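You operate a simulated robot arm through the tools that you are given. There is no shell and no other tool. Be economical: measure what you need, move in short steps, check, and stop when the job is done.

Carry out the task below with a simulated robot arm. There is one attempt and no reset: what you move stays moved.

Task
Pump the filter to 2 bar, run the hold test, log the result, then vent the rig.
Fine: port knob to FILTER (it stays), vent shut; HOLD once, then the button that the display names, once.
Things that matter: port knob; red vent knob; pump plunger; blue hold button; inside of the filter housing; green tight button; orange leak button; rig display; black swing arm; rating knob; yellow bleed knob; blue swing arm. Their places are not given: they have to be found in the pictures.

Only the result counts: the job must be done as asked and must still hold three seconds after the hand-in. Knocking over, shifting, dropping, spilling or breaking anything else fails it.

Robot
A 7-joint arm with a two-finger parallel gripper, fixed in place. Base frame: the origin is at the foot of the arm, x ahead of it, y to its left, z up. Lengths are in mm, angles in degrees, forces in N, time in s.
With the tool pointing down near the work surface it reaches from about 220 to 680 mm from the base axis. Its first joint turns from -66.0 to 66.0 degrees. Payload 2.4 kg.
The TCP is the grasp point between the finger pads, 30 mm short of the fingertips. In the tool frame z runs along the fingers and y along their closing line. Largest opening 94 mm; finger width 28, thickness 10; the body of the gripper, 50 by 96 mm, starts 55 mm behind the TCP.
Orientation is that of the tool frame in the base frame, as a unit quaternion [w, x, y, z]. With the fingers straight down and closing along the base's y, the tool's x points along the base's -x, its y along +y and its z along -z.

Tools
- The arm moves only by the tool apply_moves. Its argument "rows" is a list of rows, each a list of 7 numbers: the shift along the tool's x, y, z in units of 150 mm (1.0 is 150 mm), then the turn, a rotation vector about the tool's x, y, z in units of 180 degrees (1.0 is 180 degrees), then the finger opening in m, from 0 to 0.094. In form: [[x, y, z, wx, wy, wz, grip], ...]. A call has 1 to 10 rows; each row is the pose to reach, as a shift and turn from the pose commanded when the call began, along the tool's axes at that moment. A call with a number of a shift or a turn outside -1 to 1 is refused whole. A row lasts 0.2 s, in which the tool goes at most 50 mm and 8.6 degrees; a call with a longer step from one row to the next is refused whole, and so is a gripper value outside its range. A pose out of reach is approached as far as the arm can. The call stops where the force on the tool passes 40 N (or 10 N more than at its start, if that is more) or the arm is blocked; 0.2 s more then pass. The fingers move at their own pace (about 153 mm/s each) and stop on an object; they squeeze with about 39 N. The grip force told is the motor's: it shows also when the fingers shut on nothing. Time passes only in rows, and 0.2 s behind the last, so rows that repeat a pose let the fingers close. The reply holds the time, the measured pose of the TCP, the force on the tool along the base axes, the opening and the grip force, in the units named above and with some noise, and new pictures: "show" is both (left out), scene, wrist or none.
- Cameras (640 x 400 px; columns grow to the right, rows downward): "scene" is fixed at [46.7, 480.6, 1445.5]; the picture's right is [-0.66, -0.75, 0.00], its down [-0.41, 0.36, -0.84] and it looks along [0.63, -0.56, -0.55] (base axes); focal length 274 px, centre (320, 200). "wrist" rides on the gripper at [76, 14, -102] in the tool frame; the picture's right is [-0.18, 0.98, 0.00], its down [-0.75, -0.14, -0.64] and it looks along [-0.63, -0.12, 0.77] (tool axes); focal length 243 px, centre (320, 200).
- measure_at(camera, pixels): for up to 12 pixels [column, row] of the newest picture of that camera ("zoom" is the newest enlarged one), the place [x, y, z] in the base frame of the surface seen there, good to about 3 mm. It takes no simulated time.
- close_up(camera, box): a new picture of the part [left, top, right, bottom] of that camera's present view, enlarged. It takes no simulated time.
- job_done(): hands the job in; it is judged then, once.

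Go step by step. Measure first, check grasps and placings, and put right what went wrong. The budget is 80 turns and 200 pictures, counting those below and the enlarged ones. Unless the task says otherwise, let go and move clear before handing in, and close with one line.

The tools are called after ">>>" by a JSON object that holds its "op" and its "data". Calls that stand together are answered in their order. apply_moves: Moves the arm, as the interface text tells. Its arguments: {"type":"object","properties":{"rows":{"type":"array"},"show":{"type":"string","enum":["both","scene","wrist","none"]}},"required":["rows"]} The other tools are called the same way: measure_at (camera, pixels) gives the place of the surface under pixels of a picture; close_up (camera, box) takes an enlarged picture of a part of a camera's view; job_done () hands the job in.

At the start:

```text
clock: 0.0
tool_pos: [402.8, 36.4, 1315.1]
tool_rot: [0.0, 0.0, 1.0, 0.0]
wrist_force: [-0.8, -0.5, 0.0]
width: 94.2
grip_force: 0.0
```

scene: 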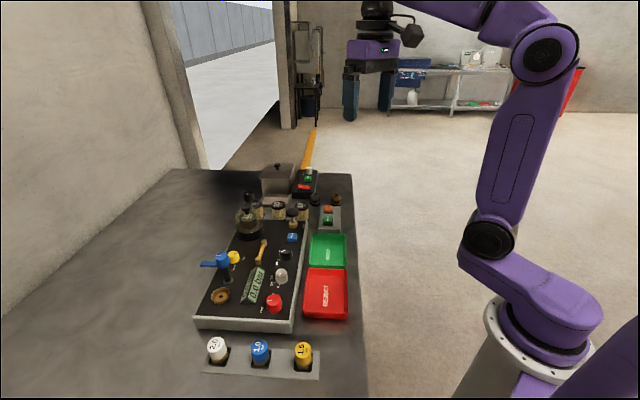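
wrist: 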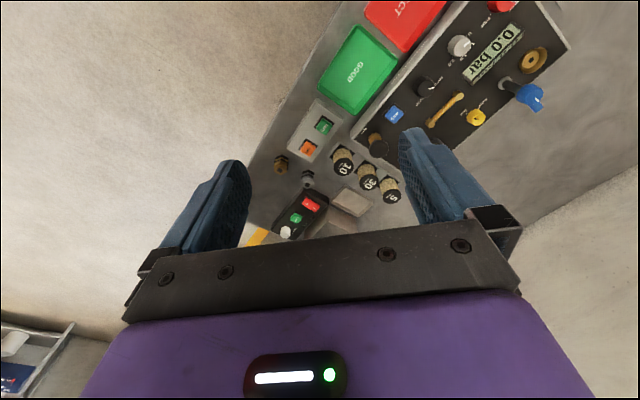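

The scene shows the rig panel around (255,270) in the scene picture; I enlarge it to identify the parts.

>>> {"op": "close_up", "data": {"camera": "scene", "box": [190, 220, 310, 340]}}

>>> {"op": "close_up", "data": {"camera": "scene", "box": [220, 150, 360, 250]}}

>>> {"op": "close_up", "data": {"camera": "wrist", "box": [250, 0, 570, 240]}}

```text
3.33 times, centred on (250, 280) of scene
```

zoom: 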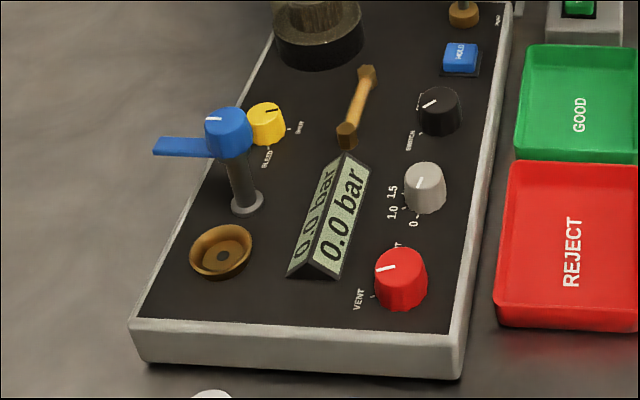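

```text
4.00 times, centred on (290, 200) of scene
```

zoom: 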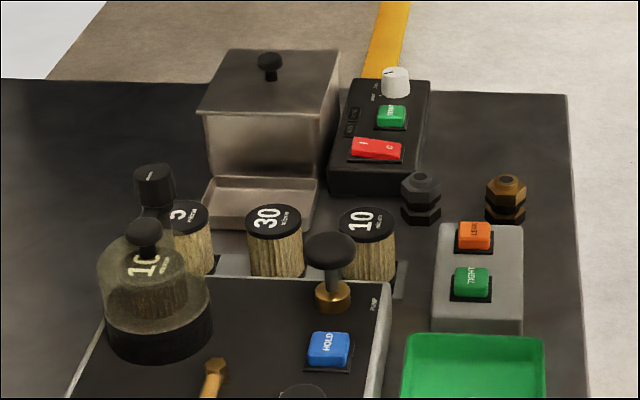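

```text
1.67 times, centred on (410, 120) of wrist
```

zoom: 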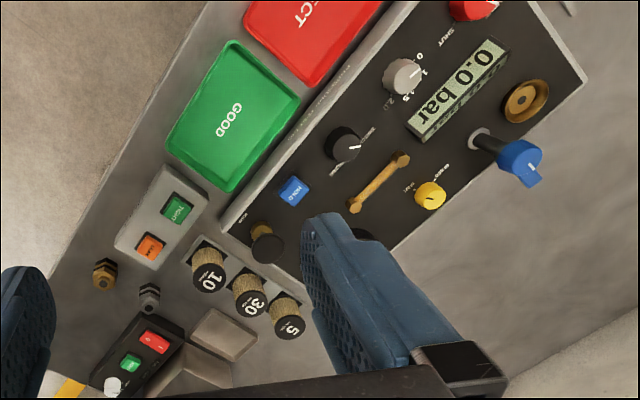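

The panel has red vent, grey rating, a black knob, yellow bleed, blue swing arm and a pump; I need the labels, so I zoom tighter.

>>> {"op": "close_up", "data": {"camera": "scene", "box": [262, 240, 302, 320]}}

>>> {"op": "close_up", "data": {"camera": "scene", "box": [225, 245, 300, 275]}}

>>> {"op": "close_up", "data": {"camera": "scene", "box": [230, 185, 310, 245]}}

>>> {"op": "close_up", "data": {"camera": "wrist", "box": [400, 40, 480, 100]}}

```text
5.00 times, centred on (282, 280) of scene
```

zoom: 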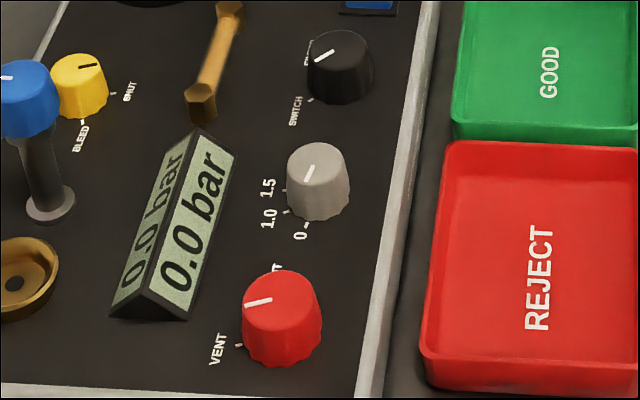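

```text
8.53 times, centred on (262, 260) of scene
```

zoom: 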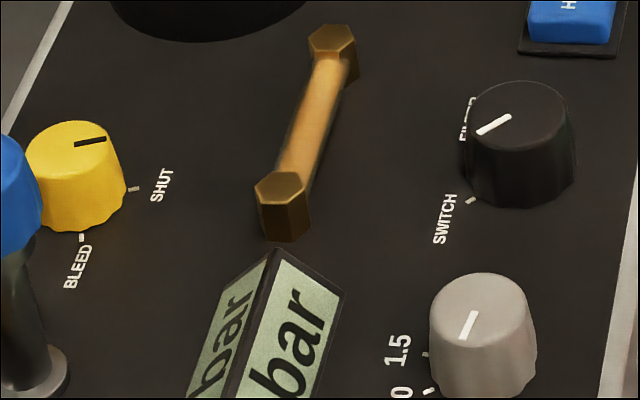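

```text
6.67 times, centred on (270, 215) of scene
```

zoom: 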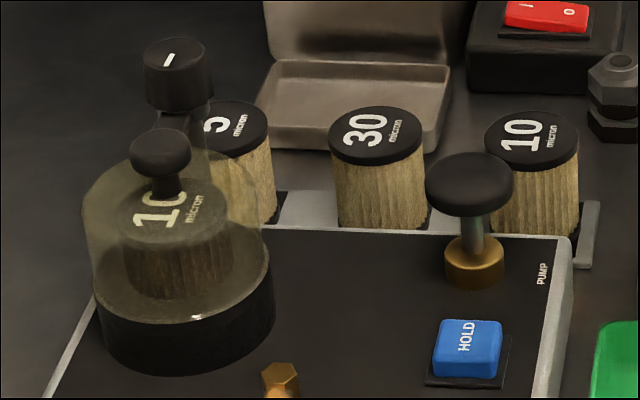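

```text
6.67 times, centred on (440, 70) of wrist
```

zoom: 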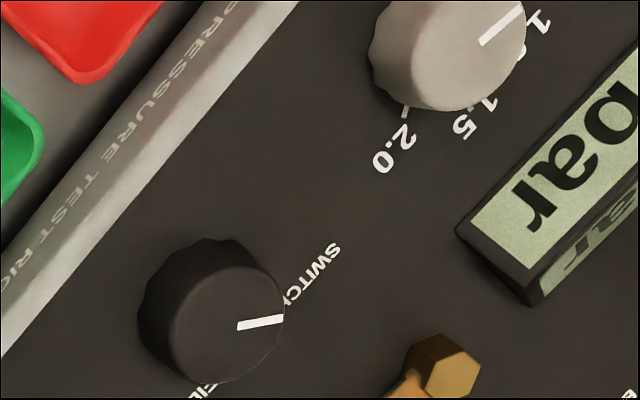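

The port knob is the black one (SWITCH/FILTER) and the red one has VENT/SHUT. I measure the main parts in the scene picture.

>>> {"op": "measure_at", "data": {"camera": "scene", "pixels": [[285, 255], [281, 275], [274, 301], [234, 257], [221, 259], [292, 237], [292, 213], [249, 194], [328, 219], [328, 210], [248, 210], [270, 310]]}}

>>> {"op": "measure_at", "data": {"camera": "wrist", "pixels": [[428, 84], [460, 44], [476, 118], [376, 140], [395, 115], [324, 126], [309, 147], [498, 5], [440, 130], [355, 155], [560, 45], [520, 10]]}}

```text
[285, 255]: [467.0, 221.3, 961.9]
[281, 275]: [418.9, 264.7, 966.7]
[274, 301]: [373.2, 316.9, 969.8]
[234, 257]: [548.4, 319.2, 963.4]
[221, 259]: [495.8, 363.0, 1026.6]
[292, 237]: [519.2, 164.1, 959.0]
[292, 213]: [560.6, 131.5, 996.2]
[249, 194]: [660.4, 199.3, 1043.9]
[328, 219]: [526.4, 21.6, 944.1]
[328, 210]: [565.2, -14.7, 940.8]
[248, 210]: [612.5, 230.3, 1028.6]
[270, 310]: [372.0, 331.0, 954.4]
```

```text
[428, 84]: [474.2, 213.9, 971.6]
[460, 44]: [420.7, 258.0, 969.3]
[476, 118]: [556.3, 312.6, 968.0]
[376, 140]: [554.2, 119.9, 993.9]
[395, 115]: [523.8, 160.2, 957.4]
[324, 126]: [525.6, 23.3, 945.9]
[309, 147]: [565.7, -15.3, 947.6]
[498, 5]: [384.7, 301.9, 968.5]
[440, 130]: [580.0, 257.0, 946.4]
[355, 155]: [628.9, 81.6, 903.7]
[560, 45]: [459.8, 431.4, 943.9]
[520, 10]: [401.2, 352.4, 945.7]
```

Rig axis runs about -46° in the base frame, with knobs in a row. I turn the tool to line up with it and view the panel from above.

>>> {"op": "apply_moves", "data": {"rows": [[0.075, 0.062, 0.13, 0, 0, -0.041, 0.094], [0.15, 0.124, 0.26, 0, 0, -0.082, 0.094], [0.225, 0.186, 0.38, 0, 0, -0.122, 0.094], [0.3, 0.25, 0.51, 0, 0, -0.163, 0.094], [0.375, 0.31, 0.64, 0, 0, -0.204, 0.094], [0.447, 0.373, 0.767, 0, 0, -0.244, 0.094], [0.447, 0.373, 0.767, 0, 0, -0.244, 0.094]], "show": "wrist"}}

```text
clock: 1.6
tool_pos: [335.3, 94.3, 1200.1]
tool_rot: [-0.001, -0.374, 0.927, 0.0]
wrist_force: [0.9, -0.4, -0.1]
width: 94.0
grip_force: 0.2
```

wrist: 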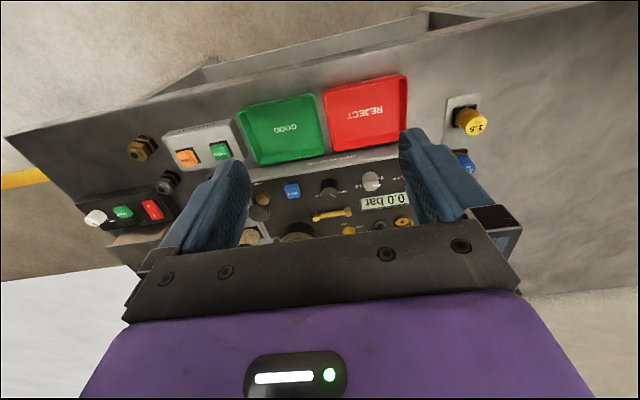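

The picture is upside down (near side at top) and the gripper hides the far part; I move the tool 130 mm further along its -x so that the panel rises in the picture.

>>> {"op": "apply_moves", "data": {"rows": [[-0.3, 0, 0, 0, 0, 0, 0.094], [-0.6, 0, 0, 0, 0, 0, 0.094], [-0.87, 0, 0, 0, 0, 0, 0.094], [-0.87, 0, 0, 0, 0, 0, 0.094]], "show": "wrist"}}

```text
clock: 2.6
tool_pos: [429.0, 184.5, 1199.4]
tool_rot: [0.0, -0.373, 0.928, 0.0]
wrist_force: [1.0, -0.1, -1.3]
width: 94.1
grip_force: 0.1
```

wrist: 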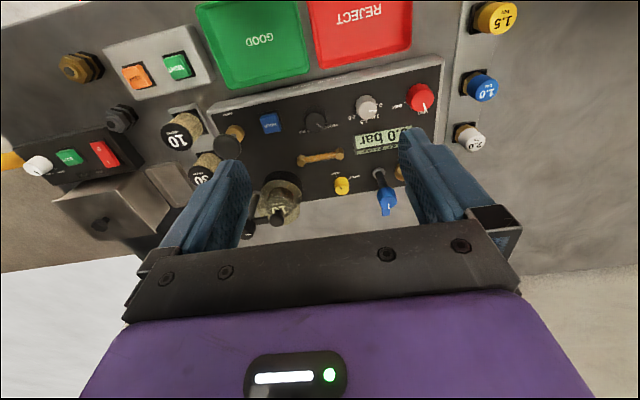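

>>> {"op": "close_up", "data": {"camera": "wrist", "box": [290, 80, 450, 140]}}

>>> {"op": "close_up", "data": {"camera": "wrist", "box": [230, 130, 420, 225]}}

```text
4.00 times, centred on (370, 110) of wrist
```

zoom: 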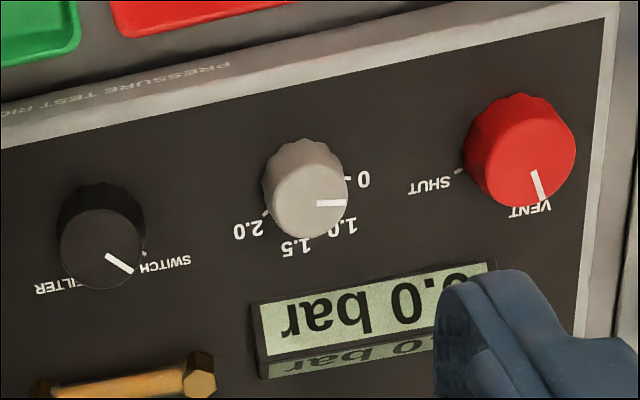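

```text
3.37 times, centred on (325, 178) of wrist
```

zoom: 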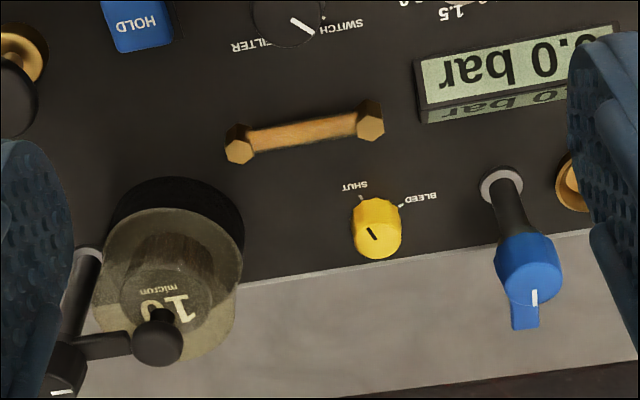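

Port points at SWITCH, vent points at VENT, bleed seems SHUT, black swing arm lies over the lid. I measure knobs, pointer ends and label spots.

>>> {"op": "measure_at", "data": {"camera": "wrist", "pixels": [[314, 123], [320, 126], [326, 123], [303, 130], [333, 125], [419, 101], [424, 105], [404, 104], [421, 112], [397, 107], [369, 107], [366, 109]]}}

>>> {"op": "measure_at", "data": {"camera": "zoom", "pixels": [[15, 95], [25, 45], [138, 22], [160, 335], [60, 385], [375, 235], [360, 190], [400, 205], [100, 345], [170, 210]]}}

>>> {"op": "measure_at", "data": {"camera": "wrist", "pixels": [[176, 67], [136, 77], [227, 143], [235, 133], [270, 122]]}}

>>> {"op": "close_up", "data": {"camera": "wrist", "box": [290, 95, 350, 145]}}

>>> {"op": "close_up", "data": {"camera": "wrist", "box": [390, 75, 450, 125]}}

```text
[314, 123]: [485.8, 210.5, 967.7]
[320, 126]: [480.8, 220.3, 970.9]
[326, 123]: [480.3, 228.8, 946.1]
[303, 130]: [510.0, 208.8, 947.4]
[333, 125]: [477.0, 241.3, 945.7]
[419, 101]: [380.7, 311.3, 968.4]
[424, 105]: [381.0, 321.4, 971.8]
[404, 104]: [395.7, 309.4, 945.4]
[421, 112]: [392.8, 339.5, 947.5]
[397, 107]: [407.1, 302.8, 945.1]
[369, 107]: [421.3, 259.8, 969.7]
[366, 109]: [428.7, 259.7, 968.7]
```

```text
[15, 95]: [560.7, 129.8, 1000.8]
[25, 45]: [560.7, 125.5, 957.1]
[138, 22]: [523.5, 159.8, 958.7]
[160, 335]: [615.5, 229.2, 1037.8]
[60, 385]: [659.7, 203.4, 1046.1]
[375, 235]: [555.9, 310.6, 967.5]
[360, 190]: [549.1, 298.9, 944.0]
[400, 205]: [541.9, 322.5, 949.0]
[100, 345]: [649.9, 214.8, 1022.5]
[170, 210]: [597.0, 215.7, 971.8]
```

```text
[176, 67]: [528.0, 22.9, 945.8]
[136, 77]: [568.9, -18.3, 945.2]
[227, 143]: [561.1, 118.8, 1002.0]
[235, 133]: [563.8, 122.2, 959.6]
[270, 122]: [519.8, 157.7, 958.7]
```

```text
8.00 times, centred on (320, 120) of wrist
```

zoom: 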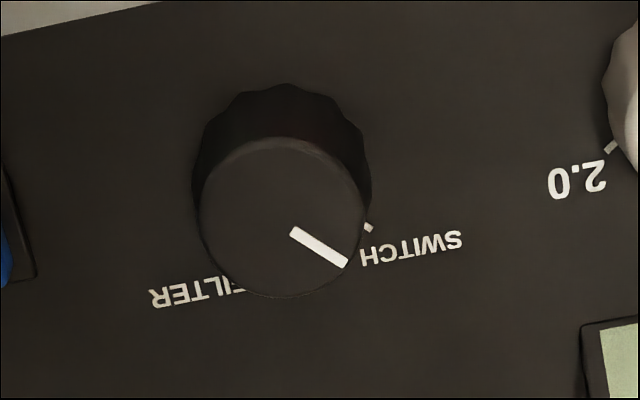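

```text
8.00 times, centred on (420, 100) of wrist
```

zoom: 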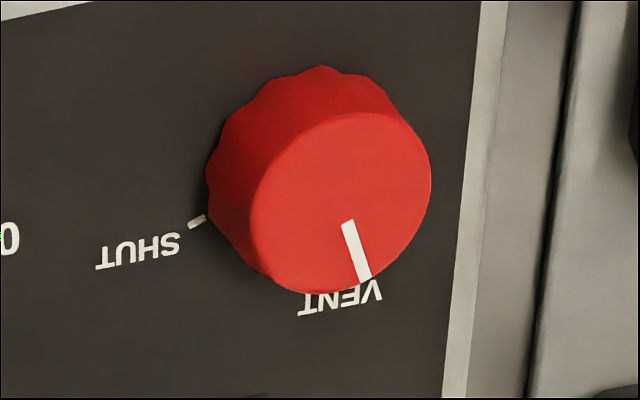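

I measure the red disk's rim to get its centre, pointer and tick directions.

>>> {"op": "measure_at", "data": {"camera": "zoom", "pixels": [[342, 203], [265, 200], [425, 190], [345, 118], [335, 288], [348, 225], [363, 273], [197, 222], [325, 75]]}}

>>> {"op": "close_up", "data": {"camera": "wrist", "box": [290, 95, 350, 145]}}

```text
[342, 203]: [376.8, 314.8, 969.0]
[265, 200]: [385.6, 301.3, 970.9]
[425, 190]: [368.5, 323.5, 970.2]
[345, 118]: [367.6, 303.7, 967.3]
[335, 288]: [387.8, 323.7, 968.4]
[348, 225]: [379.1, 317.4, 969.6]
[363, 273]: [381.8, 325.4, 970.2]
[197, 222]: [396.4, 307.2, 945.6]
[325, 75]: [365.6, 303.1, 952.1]
```

```text
8.00 times, centred on (320, 120) of wrist
```

zoom: 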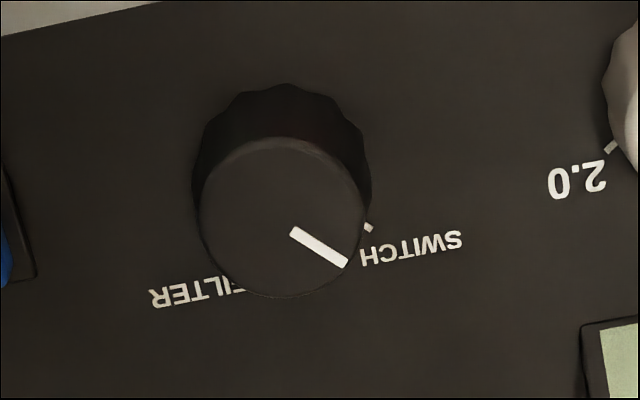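

>>> {"op": "measure_at", "data": {"camera": "zoom", "pixels": [[283, 217], [203, 220], [363, 210], [283, 142], [283, 293], [296, 233], [340, 261], [369, 228], [410, 248], [195, 292]]}}

```text
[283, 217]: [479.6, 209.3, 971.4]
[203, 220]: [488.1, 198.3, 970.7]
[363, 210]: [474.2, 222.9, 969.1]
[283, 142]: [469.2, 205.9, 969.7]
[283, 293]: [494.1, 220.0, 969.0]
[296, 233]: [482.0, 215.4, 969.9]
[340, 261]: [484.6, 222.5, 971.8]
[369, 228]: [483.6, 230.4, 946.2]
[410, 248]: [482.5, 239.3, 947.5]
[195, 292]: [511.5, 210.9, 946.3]
```

Port centre is about (480.5, 211), pointer at ~69° and SWITCH tick ~82°, FILTER around 2°; vent centre (377, 313.5). I move above the port knob with half-open fingers.

>>> {"op": "apply_moves", "data": {"rows": [[-0.12, -0.04, 0.25, 0, 0, 0, 0.06], [-0.24, -0.08, 0.5, 0, 0, 0, 0.06], [-0.37, -0.11, 0.75, 0, 0, 0, 0.06], [-0.37, -0.11, 1.0, 0, 0, 0, 0.06], [-0.37, -0.11, 1.0, 0, 0, 0, 0.06]]}}

```text
clock: 3.8
tool_pos: [481.6, 208.8, 1050.7]
tool_rot: [0.0, -0.374, 0.927, 0.0]
wrist_force: [-0.3, 0.2, 0.4]
width: 60.1
grip_force: 0.1
```

scene: 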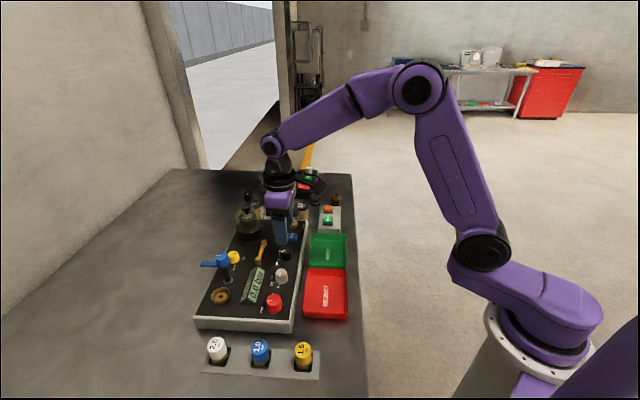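
wrist: 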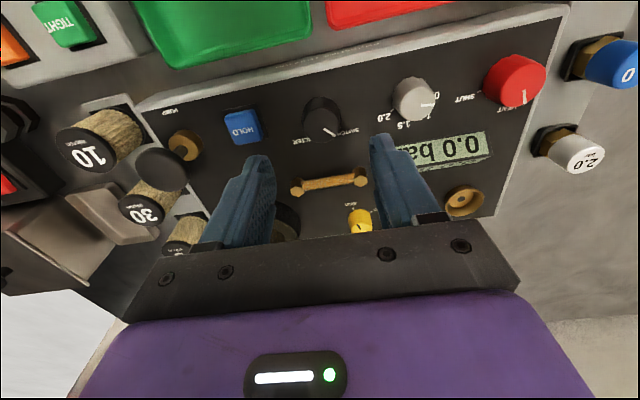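

The knob lies at wrist (322,117), between the fingers. I re-measure its rim closely before going down.

>>> {"op": "close_up", "data": {"camera": "wrist", "box": [280, 85, 376, 145]}}

>>> {"op": "measure_at", "data": {"camera": "wrist", "pixels": [[322, 119], [304, 120], [340, 117], [321, 105], [323, 136], [333, 130]]}}

```text
6.67 times, centred on (328, 115) of wrist
```

zoom: 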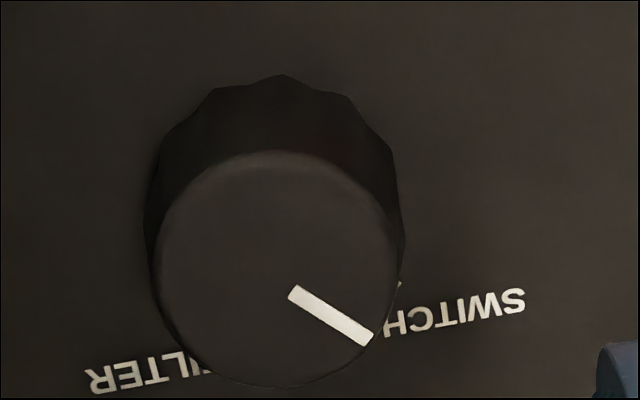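

```text
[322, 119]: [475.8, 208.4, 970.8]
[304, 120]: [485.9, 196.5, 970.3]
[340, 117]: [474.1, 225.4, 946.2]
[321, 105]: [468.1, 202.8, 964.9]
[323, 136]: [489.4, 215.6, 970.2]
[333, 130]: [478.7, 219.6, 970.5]
```

Centre is about (480, 210), practically under the TCP. I descend 67 mm and close on the knob.

>>> {"op": "apply_moves", "data": {"rows": [[0, 0.012, 0.2, 0, 0, 0, 0.06], [0, 0.012, 0.35, 0, 0, 0, 0.06], [0, 0.012, 0.447, 0, 0, 0, 0.06], [0, 0.012, 0.447, 0, 0, 0, 0.02], [0, 0.012, 0.447, 0, 0, 0, 0.02], [0, 0.012, 0.447, 0, 0, 0, 0.02]]}}

```text
clock: 5.2
tool_pos: [481.0, 209.4, 983.1]
tool_rot: [0.001, -0.373, 0.928, -0.002]
wrist_force: [6.2, -6.3, -5.0]
width: 30.0
grip_force: 45.1
```

scene: 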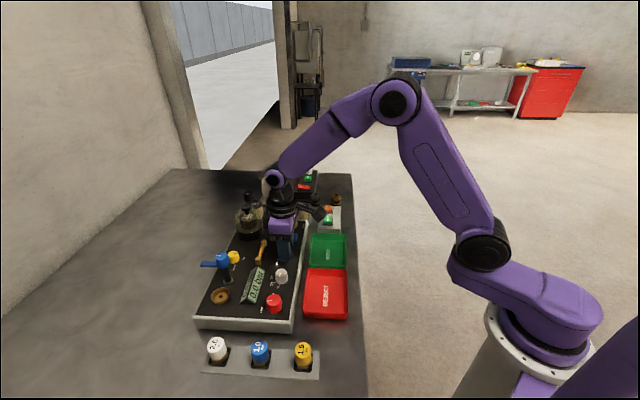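
wrist: 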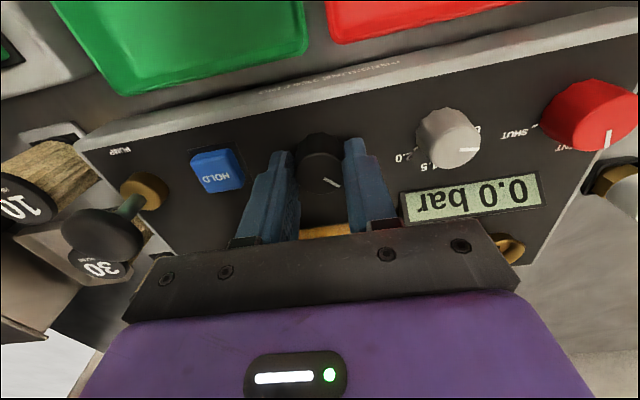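

Knob gripped (30 mm, 45 N). I turn it clockwise seen from above (tool +z) by about 65°.

>>> {"op": "apply_moves", "data": {"rows": [[0, 0.012, 0.447, 0, 0, 0.045, 0.02], [0, 0.012, 0.447, 0, 0, 0.09, 0.02], [0, 0.012, 0.447, 0, 0, 0.135, 0.02], [0, 0.012, 0.447, 0, 0, 0.18, 0.02], [0, 0.012, 0.447, 0, 0, 0.225, 0.02], [0, 0.012, 0.447, 0, 0, 0.27, 0.02], [0, 0.012, 0.447, 0, 0, 0.315, 0.02], [0, 0.012, 0.447, 0, 0, 0.36, 0.02], [0, 0.012, 0.447, 0, 0, 0.36, 0.02]]}}

```text
refused: row 1 steps farther than a row can; nothing moved
```

The shifts are from the new start pose, so I resend with zero shifts.

>>> {"op": "apply_moves", "data": {"rows": [[0, 0, 0, 0, 0, 0.045, 0.02], [0, 0, 0, 0, 0, 0.09, 0.02], [0, 0, 0, 0, 0, 0.135, 0.02], [0, 0, 0, 0, 0, 0.18, 0.02], [0, 0, 0, 0, 0, 0.225, 0.02], [0, 0, 0, 0, 0, 0.27, 0.02], [0, 0, 0, 0, 0, 0.315, 0.02], [0, 0, 0, 0, 0, 0.36, 0.02], [0, 0, 0, 0, 0, 0.36, 0.02]]}}

```text
clock: 7.2
tool_pos: [479.3, 210.4, 982.8]
tool_rot: [0.0, 0.182, 0.983, 0.001]
wrist_force: [9.1, -7.5, -16.3]
width: 30.6
grip_force: 45.2
```

scene: 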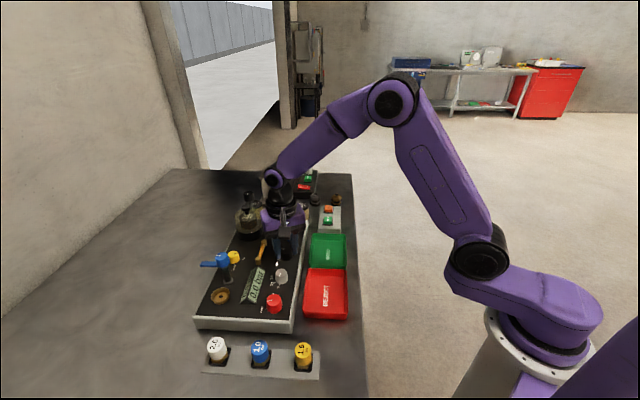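
wrist: 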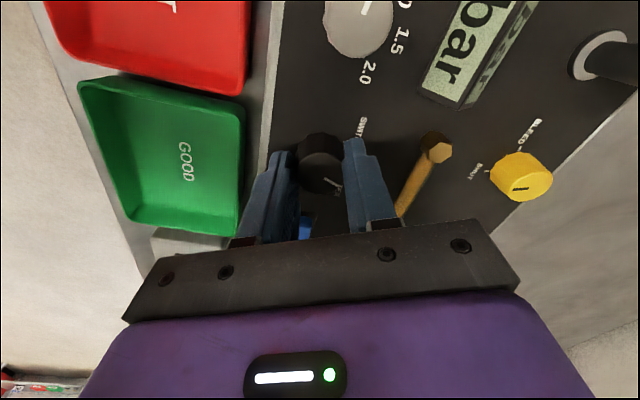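

The knob turned with the gripper; I zoom on pointer and FILTER tick.

>>> {"op": "close_up", "data": {"camera": "wrist", "box": [285, 115, 381, 215]}}

```text
4.00 times, centred on (333, 165) of wrist
```

zoom: 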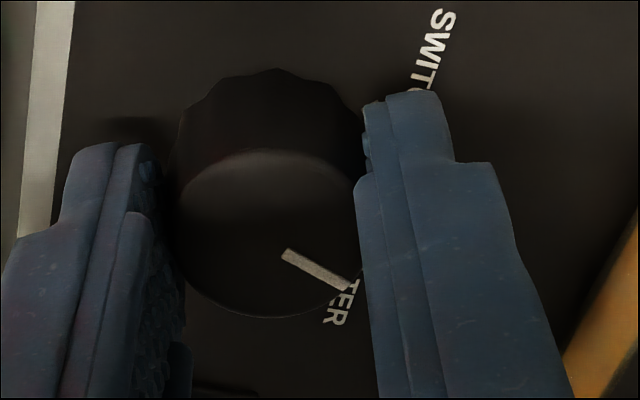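

The pointer seems close to FILTER; I let go, rise 70 mm and look.

>>> {"op": "apply_moves", "data": {"rows": [[0, 0, 0, 0, 0, 0, 0.055], [0, 0, 0, 0, 0, 0, 0.055], [0, 0, -0.25, 0, 0, 0, 0.055], [0, 0, -0.5, 0, 0, 0, 0.055], [0, 0, -0.6, 0, 0, -0.045, 0.055], [0, 0, -0.6, 0, 0, -0.09, 0.055], [0, 0, -0.6, 0, 0, -0.135, 0.055], [0, 0, -0.6, 0, 0, -0.18, 0.055], [0, 0, -0.6, 0, 0, -0.18, 0.055]], "show": "wrist"}}

>>> {"op": "close_up", "data": {"camera": "wrist", "box": [265, 80, 385, 155]}}

>>> {"op": "close_up", "data": {"camera": "scene", "box": [265, 235, 305, 265]}}

```text
clock: 9.2
tool_pos: [480.3, 211.0, 1073.6]
tool_rot: [0.0, -0.101, 0.995, 0.0]
wrist_force: [0.3, -0.3, 0.1]
width: 55.0
grip_force: 0.0
```

wrist: 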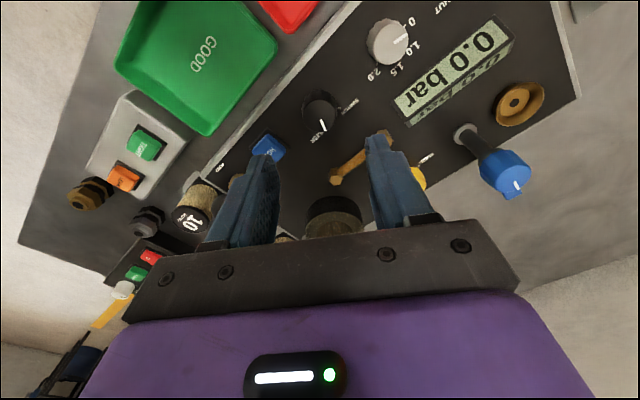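

```text
5.33 times, centred on (325, 118) of wrist
```

zoom: 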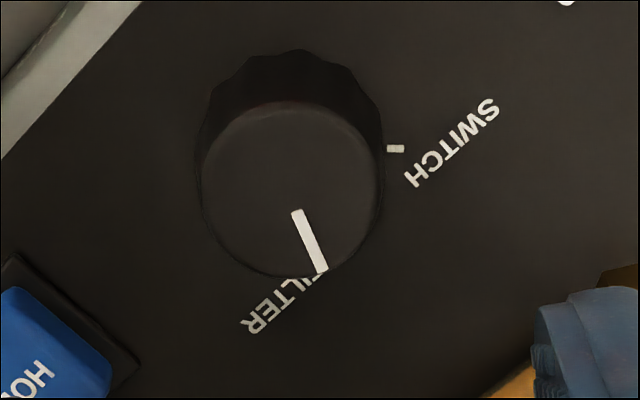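

```text
13.33 times, centred on (285, 250) of scene
```

zoom: 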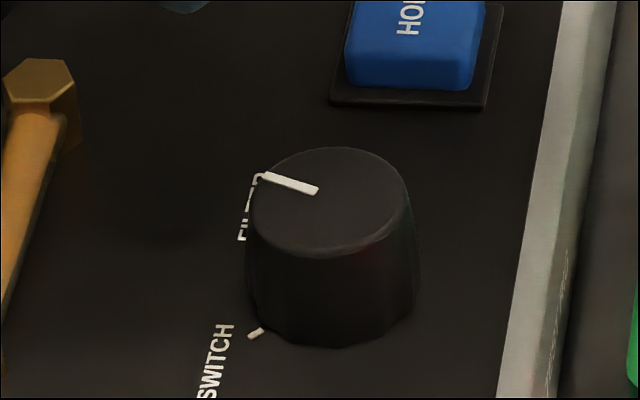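

I measure the pointer's ends, tick and knob rim in this view.

>>> {"op": "measure_at", "data": {"camera": "zoom", "pixels": [[312, 189], [266, 178], [256, 333], [332, 197], [253, 185], [408, 190], [330, 150], [325, 247]]}}

>>> {"op": "measure_at", "data": {"camera": "wrist", "pixels": [[320.7, 120.5], [325.2, 129.6], [339, 108], [320, 117]]}}

```text
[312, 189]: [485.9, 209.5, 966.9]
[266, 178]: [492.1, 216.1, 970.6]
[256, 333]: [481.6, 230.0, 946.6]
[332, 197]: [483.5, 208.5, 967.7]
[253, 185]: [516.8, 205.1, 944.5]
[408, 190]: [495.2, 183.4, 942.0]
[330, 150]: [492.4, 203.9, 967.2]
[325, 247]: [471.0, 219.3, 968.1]
```

```text
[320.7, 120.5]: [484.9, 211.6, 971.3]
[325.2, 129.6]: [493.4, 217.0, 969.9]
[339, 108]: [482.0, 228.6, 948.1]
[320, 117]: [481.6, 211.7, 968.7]
```

Image-geometry puts the pointer at about 22° now (84° before), with FILTER near 0–4°. I regrip at this yaw and turn a further ~22°.

>>> {"op": "apply_moves", "data": {"rows": [[0, 0, 0.25, 0, 0, 0, 0.055], [0, 0, 0.5, 0, 0, 0, 0.055], [0, 0, 0.6, 0, 0, 0, 0.055], [0, 0, 0.6, 0, 0, 0, 0.02], [0, 0, 0.6, 0, 0, 0, 0.02], [0, 0, 0.6, 0, 0, 0.04, 0.02], [0, 0, 0.6, 0, 0, 0.08, 0.02], [0, 0, 0.6, 0, 0, 0.12, 0.02], [0, 0, 0.6, 0, 0, 0.12, 0.02]], "show": "none"}}

>>> {"op": "apply_moves", "data": {"rows": [[0, 0, 0, 0, 0, 0, 0.055], [0, 0, 0, 0, 0, 0, 0.055], [0, 0, -0.25, 0, 0, 0, 0.055], [0, 0, -0.5, 0, 0, 0, 0.055], [0, 0, -0.6, 0, 0, -0.045, 0.055], [0, 0, -0.6, 0, 0, -0.09, 0.055], [0, 0, -0.6, 0, 0, -0.12, 0.055], [0, 0, -0.6, 0, 0, -0.12, 0.055]], "show": "wrist"}}

>>> {"op": "close_up", "data": {"camera": "wrist", "box": [265, 80, 385, 155]}}

>>> {"op": "close_up", "data": {"camera": "scene", "box": [265, 235, 305, 265]}}

```text
clock: 11.2
tool_pos: [480.5, 211.8, 983.3]
tool_rot: [0.0, 0.089, 0.996, 0.0]
wrist_force: [5.7, -8.7, -1.5]
width: 30.4
grip_force: 45.0
```

```text
clock: 13.0
tool_pos: [481.7, 211.7, 1073.5]
tool_rot: [0.0, -0.101, 0.995, 0.0]
wrist_force: [0.0, -0.2, -0.4]
width: 55.0
grip_force: 0.0
```

wrist: 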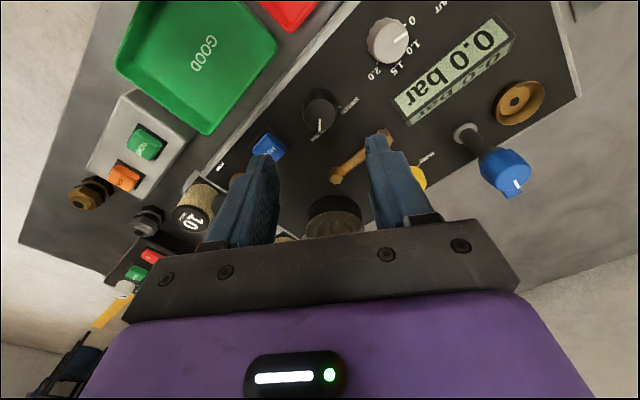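

```text
5.33 times, centred on (325, 118) of wrist
```

zoom: 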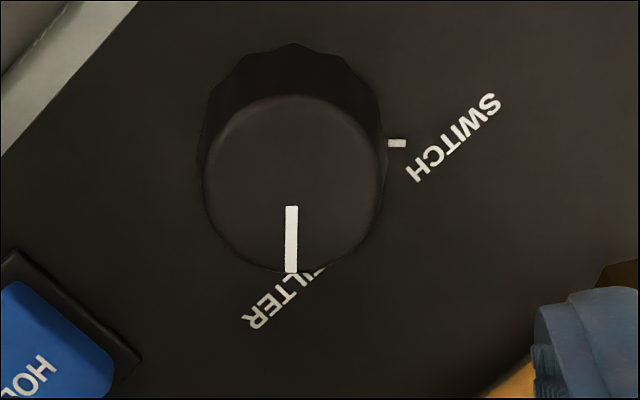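

```text
13.33 times, centred on (285, 250) of scene
```

zoom: 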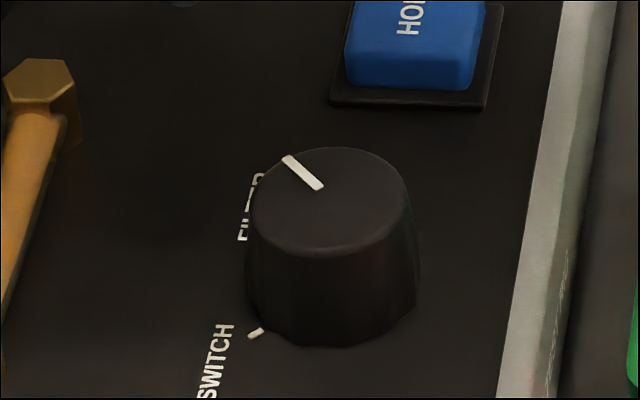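

Port pointer is now ~1°, exactly 90° from the SWITCH tick: at FILTER. Next I move over the vent knob and turn the tool back to 44°.

>>> {"op": "apply_moves", "data": {"rows": [[0.14, 0.2, 0, 0, 0, -0.045, 0.055], [0.28, 0.4, 0, 0, 0, -0.09, 0.055], [0.42, 0.6, 0, 0, 0, -0.135, 0.055], [0.548, 0.805, 0, 0, 0, -0.18, 0.055], [0.548, 0.805, 0, 0, 0, -0.18, 0.055]], "show": "wrist"}}

>>> {"op": "close_up", "data": {"camera": "wrist", "box": [265, 80, 385, 155]}}

```text
clock: 14.2
tool_pos: [375.1, 313.0, 1073.3]
tool_rot: [-0.001, -0.374, 0.927, 0.001]
wrist_force: [-0.6, -0.4, -0.6]
width: 55.0
grip_force: 0.0
```

wrist: 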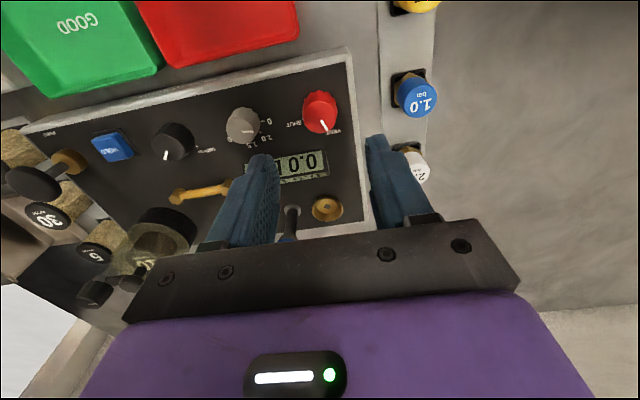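

```text
5.33 times, centred on (325, 118) of wrist
```

zoom: 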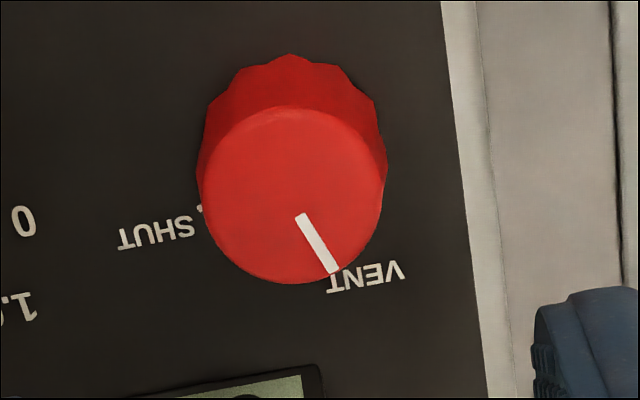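

Vent knob is centred (pointer ~63°, SHUT tick ~-25°). I descend, grip, and turn ~85° clockwise.

>>> {"op": "apply_moves", "data": {"rows": [[-0.012, 0, 0.25, 0, 0, 0, 0.055], [-0.012, 0, 0.5, 0, 0, 0, 0.055], [-0.012, 0, 0.6, 0, 0, 0, 0.055], [-0.012, 0, 0.6, 0, 0, 0, 0.02], [-0.012, 0, 0.6, 0, 0, 0, 0.02], [-0.012, 0, 0.6, 0, 0, 0, 0.02]], "show": "none"}}

>>> {"op": "apply_moves", "data": {"rows": [[0, 0, 0, 0, 0, 0.047, 0.02], [0, 0, 0, 0, 0, 0.094, 0.02], [0, 0, 0, 0, 0, 0.141, 0.02], [0, 0, 0, 0, 0, 0.188, 0.02], [0, 0, 0, 0, 0, 0.235, 0.02], [0, 0, 0, 0, 0, 0.282, 0.02], [0, 0, 0, 0, 0, 0.329, 0.02], [0, 0, 0, 0, 0, 0.376, 0.02], [0, 0, 0, 0, 0, 0.423, 0.02], [0, 0, 0, 0, 0, 0.47, 0.02]], "show": "none"}}

>>> {"op": "apply_moves", "data": {"rows": [[0, 0, 0, 0, 0, 0, 0.02], [0, 0, 0, 0, 0, 0, 0.055], [0, 0, 0, 0, 0, 0, 0.055], [0, 0, -0.25, 0, 0, 0, 0.055], [0, 0, -0.5, 0, 0, 0, 0.055], [0, 0, -0.6, 0, 0, -0.045, 0.055], [0, 0, -0.6, 0, 0, -0.09, 0.055], [0, 0, -0.6, 0, 0, -0.135, 0.055], [0, 0, -0.6, 0, 0, -0.18, 0.055], [0, 0, -0.6, 0, 0, -0.22, 0.055]]}}

>>> {"op": "close_up", "data": {"camera": "wrist", "box": [265, 80, 385, 155]}}

>>> {"op": "close_up", "data": {"camera": "scene", "box": [240, 270, 304, 318]}}

```text
clock: 15.6
tool_pos: [377.0, 312.6, 984.7]
tool_rot: [-0.001, -0.374, 0.927, 0.0]
wrist_force: [2.9, -4.9, -3.5]
width: 30.4
grip_force: 44.9
```

```text
clock: 17.8
tool_pos: [375.9, 315.8, 983.9]
tool_rot: [0.0, 0.347, 0.938, 0.001]
wrist_force: [-7.3, 12.0, 1.8]
width: 30.3
grip_force: 44.9
```

```text
clock: 20.0
tool_pos: [376.5, 315.3, 1074.2]
tool_rot: [0.0, 0.008, 1.0, -0.001]
wrist_force: [0.2, 0.2, 0.5]
width: 55.2
grip_force: 0.1
```

scene: 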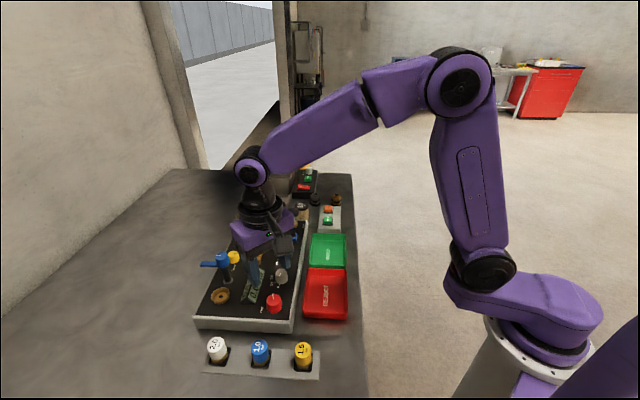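
wrist: 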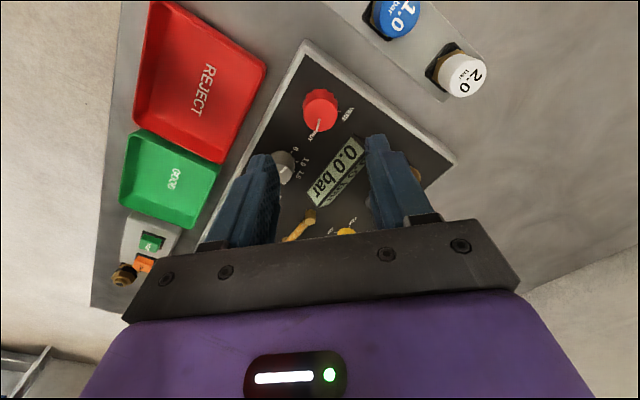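

```text
5.33 times, centred on (325, 118) of wrist
```

zoom: 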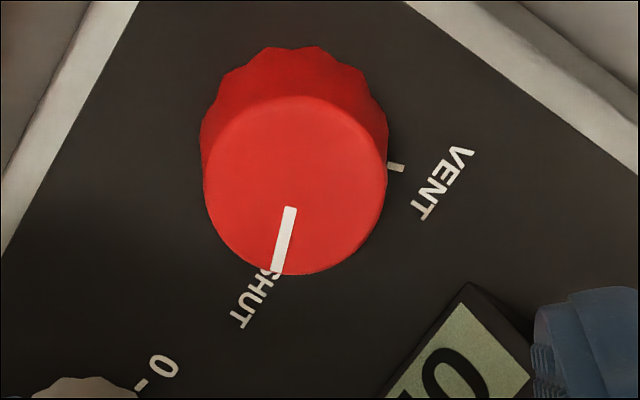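

```text
8.33 times, centred on (272, 294) of scene
```

zoom: 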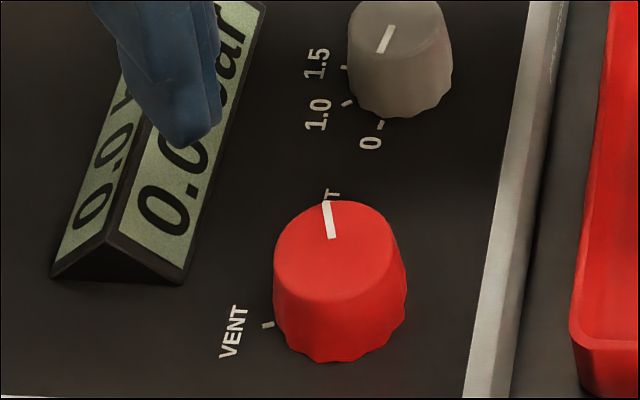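

Vent pointer now sits at SHUT (about 97° from the VENT tick). I close the fingers and travel raised towards the pump.

>>> {"op": "apply_moves", "data": {"rows": [[-0.15, -0.15, -0.2, 0, 0, 0, 0.0], [-0.35, -0.35, -0.25, 0, 0, 0, 0.0], [-0.57, -0.57, -0.25, 0, 0, 0, 0.0], [-0.78, -0.79, -0.25, 0, 0, 0, 0.0], [-0.95, -0.97, -0.25, 0, 0, 0, 0.0], [-0.95, -0.97, -0.25, 0, 0, 0, 0.0]], "show": "wrist"}}

>>> {"op": "close_up", "data": {"camera": "wrist", "box": [200, 60, 440, 210]}}

```text
clock: 21.4
tool_pos: [514.0, 165.7, 1111.3]
tool_rot: [0.0, 0.009, 1.0, 0.0]
wrist_force: [-0.4, -0.2, -0.7]
width: 0.1
grip_force: 32.9
```

wrist: 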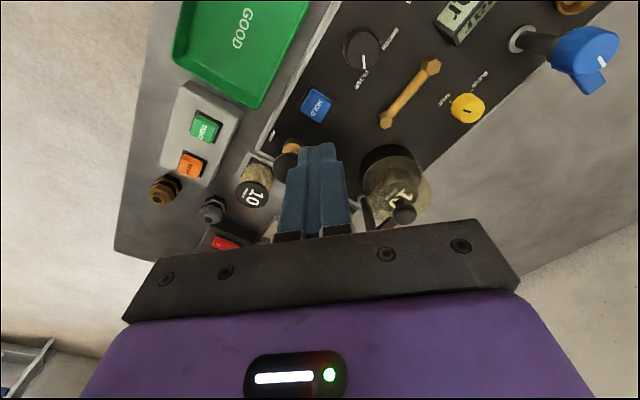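

```text
2.67 times, centred on (320, 135) of wrist
```

zoom: 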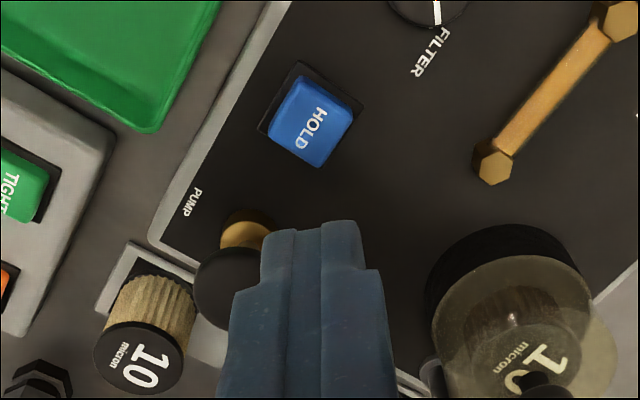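

I measure the plunger cap rim at zoom (200,285) and the neighbours' heights, and take a scene close-up too.

>>> {"op": "measure_at", "data": {"camera": "zoom", "pixels": [[200, 288], [228, 285], [238, 252], [222, 322], [145, 355], [245, 230], [310, 120], [12, 185], [3, 290], [255, 255]]}}

>>> {"op": "close_up", "data": {"camera": "scene", "box": [270, 195, 310, 225]}}

```text
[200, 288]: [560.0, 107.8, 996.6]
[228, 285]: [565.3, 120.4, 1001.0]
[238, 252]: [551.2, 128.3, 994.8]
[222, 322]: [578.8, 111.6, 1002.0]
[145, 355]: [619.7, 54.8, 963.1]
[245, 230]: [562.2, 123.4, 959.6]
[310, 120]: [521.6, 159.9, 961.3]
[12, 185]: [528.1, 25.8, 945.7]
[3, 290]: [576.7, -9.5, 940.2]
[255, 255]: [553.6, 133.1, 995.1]
```

```text
13.33 times, centred on (290, 210) of scene
```

zoom: 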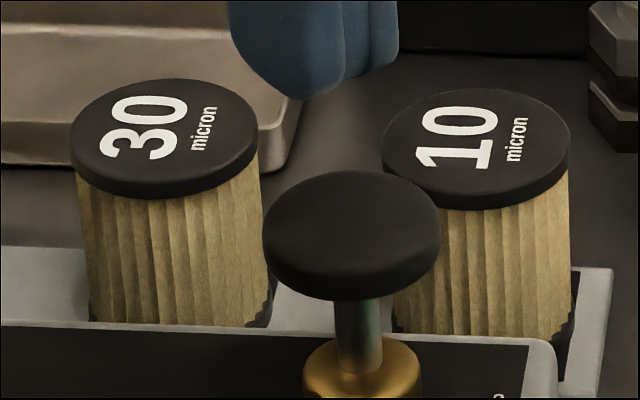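

>>> {"op": "measure_at", "data": {"camera": "zoom", "pixels": [[350, 220], [275, 225], [430, 215], [350, 178], [350, 265], [375, 390], [470, 140], [160, 130]]}}

```text
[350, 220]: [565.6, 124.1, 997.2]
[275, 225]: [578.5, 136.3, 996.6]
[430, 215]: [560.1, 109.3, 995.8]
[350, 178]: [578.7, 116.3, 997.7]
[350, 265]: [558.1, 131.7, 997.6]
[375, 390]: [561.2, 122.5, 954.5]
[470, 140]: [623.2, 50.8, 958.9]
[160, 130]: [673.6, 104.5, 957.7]
```

Cap centre is about (567, 122.5), top ~998. I go above it, tips ~8 mm above the cap.

>>> {"op": "apply_moves", "data": {"rows": [[-0.18, -0.14, 0, 0, 0, 0, 0.0], [-0.359, -0.281, 0, 0, 0, 0, 0.0], [-0.359, -0.281, 0.25, 0, 0, 0, 0.0], [-0.359, -0.281, 0.5, 0, 0, 0, 0.0], [-0.359, -0.281, 0.5, 0, 0, 0, 0.0]]}}

>>> {"op": "close_up", "data": {"camera": "scene", "box": [260, 180, 320, 240]}}

```text
clock: 22.6
tool_pos: [567.6, 123.4, 1037.8]
tool_rot: [0.0, 0.01, 1.0, 0.0]
wrist_force: [1.2, 0.3, 0.1]
width: 0.0
grip_force: 32.8
```

scene: 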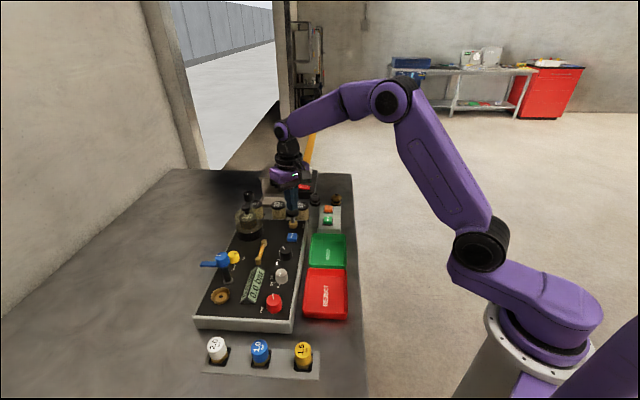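
wrist: 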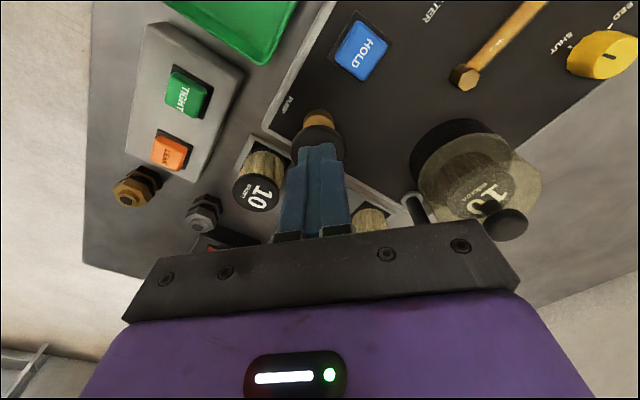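

```text
6.67 times, centred on (290, 210) of scene
```

zoom: 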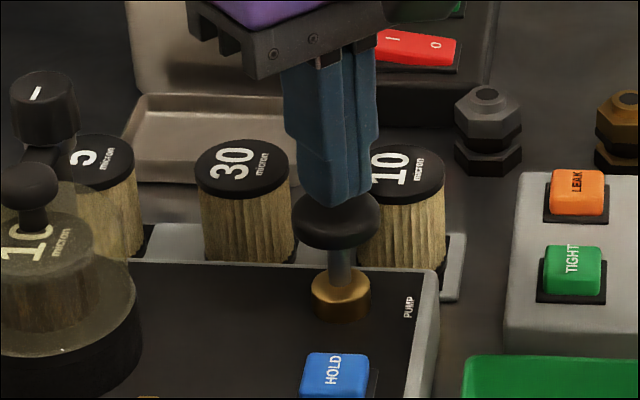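

Fingertips hang just over the cap. I press down in small steps, one stroke, and read the display.

>>> {"op": "apply_moves", "data": {"rows": [[0, 0, 0.05, 0, 0, 0, 0.0], [0, 0, 0.09, 0, 0, 0, 0.0], [0, 0, 0.13, 0, 0, 0, 0.0], [0, 0, 0.17, 0, 0, 0, 0.0], [0, 0, 0.17, 0, 0, 0, 0.0]], "show": "scene"}}

>>> {"op": "close_up", "data": {"camera": "scene", "box": [240, 180, 320, 310]}}

```text
clock: 23.8
tool_pos: [568.5, 123.3, 1011.9]
tool_rot: [0.0, 0.008, 1.0, -0.001]
wrist_force: [-1.0, 2.4, 6.2]
width: 0.0
grip_force: 33.2
```

scene: 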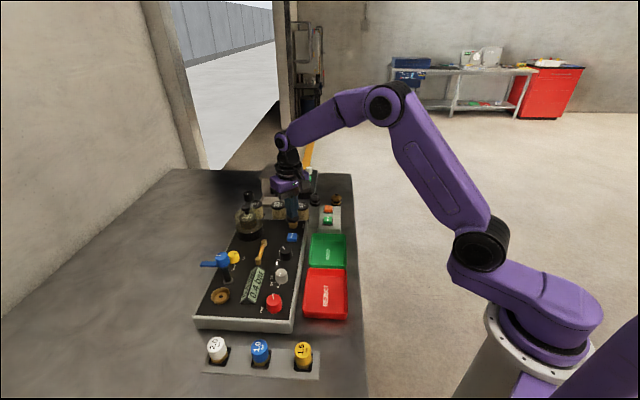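

```text
3.08 times, centred on (280, 245) of scene
```

zoom: 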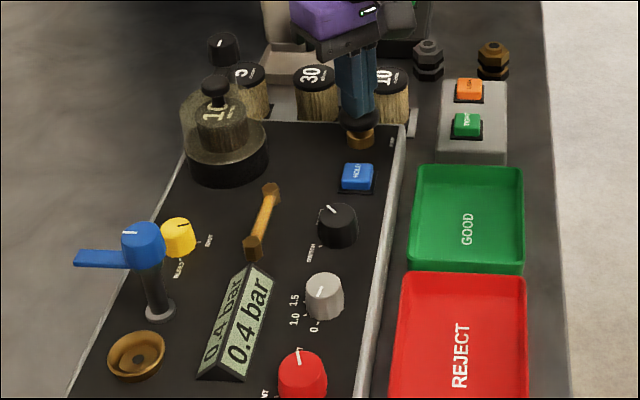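

One stroke gave 0.4 bar with 6 N. I raise and see whether the plunger returns and the pressure holds.

>>> {"op": "apply_moves", "data": {"rows": [[0, 0, -0.08, 0, 0, 0, 0.0], [0, 0, -0.17, 0, 0, 0, 0.0], [0, 0, -0.17, 0, 0, 0, 0.0]], "show": "scene"}}

>>> {"op": "close_up", "data": {"camera": "scene", "box": [240, 180, 320, 310]}}

```text
clock: 24.6
tool_pos: [569.9, 121.5, 1036.5]
tool_rot: [0.0, 0.01, 1.0, 0.0]
wrist_force: [1.0, 0.5, 0.1]
width: 0.1
grip_force: 33.1
```

scene: 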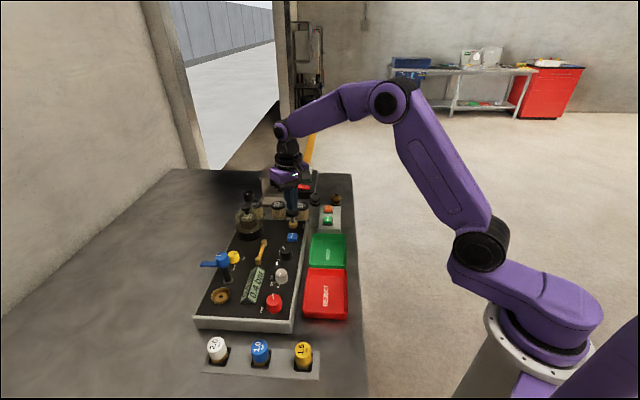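

```text
3.08 times, centred on (280, 245) of scene
```

zoom: 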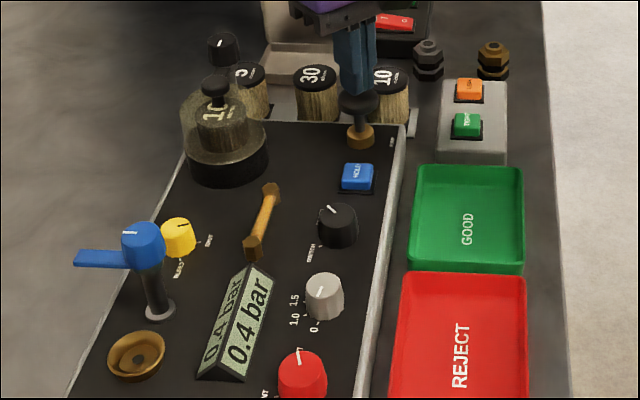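

Pressure holds at 0.4 and the plunger returned. Two more strokes.

>>> {"op": "apply_moves", "data": {"rows": [[0, 0, 0.06, 0, 0, 0, 0.0], [0, 0, 0.12, 0, 0, 0, 0.0], [0, 0, 0.17, 0, 0, 0, 0.0], [0, 0, 0.17, 0, 0, 0, 0.0], [0, 0, 0, 0, 0, 0, 0.0], [0, 0, 0, 0, 0, 0, 0.0], [0, 0, 0.12, 0, 0, 0, 0.0], [0, 0, 0.17, 0, 0, 0, 0.0], [0, 0, 0.17, 0, 0, 0, 0.0], [0, 0, 0, 0, 0, 0, 0.0]], "show": "scene"}}

>>> {"op": "close_up", "data": {"camera": "scene", "box": [240, 180, 320, 310]}}

```text
clock: 26.8
tool_pos: [570.5, 123.1, 1036.1]
tool_rot: [0.0, 0.01, 1.0, 0.0]
wrist_force: [-0.3, -0.8, -0.1]
width: 0.1
grip_force: 33.2
```

scene: 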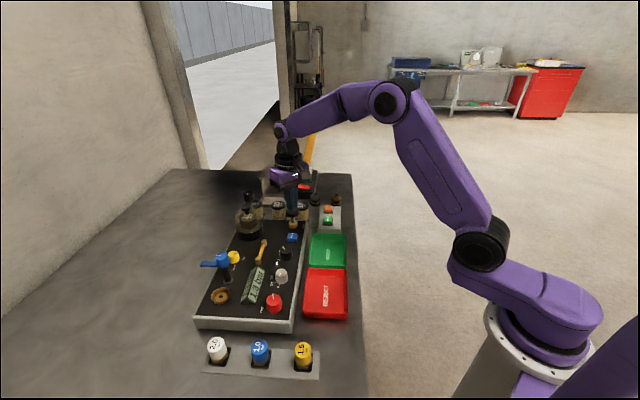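

```text
3.08 times, centred on (280, 245) of scene
```

zoom: 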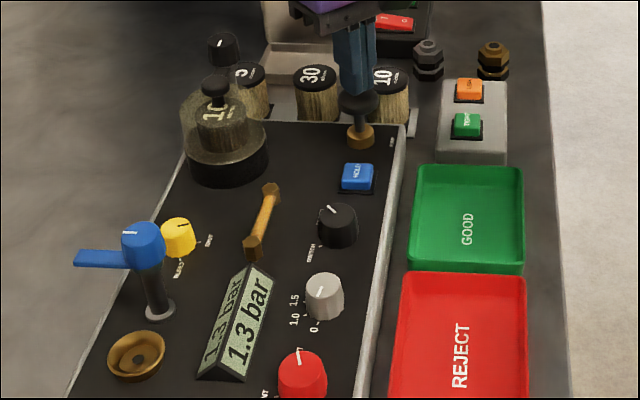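

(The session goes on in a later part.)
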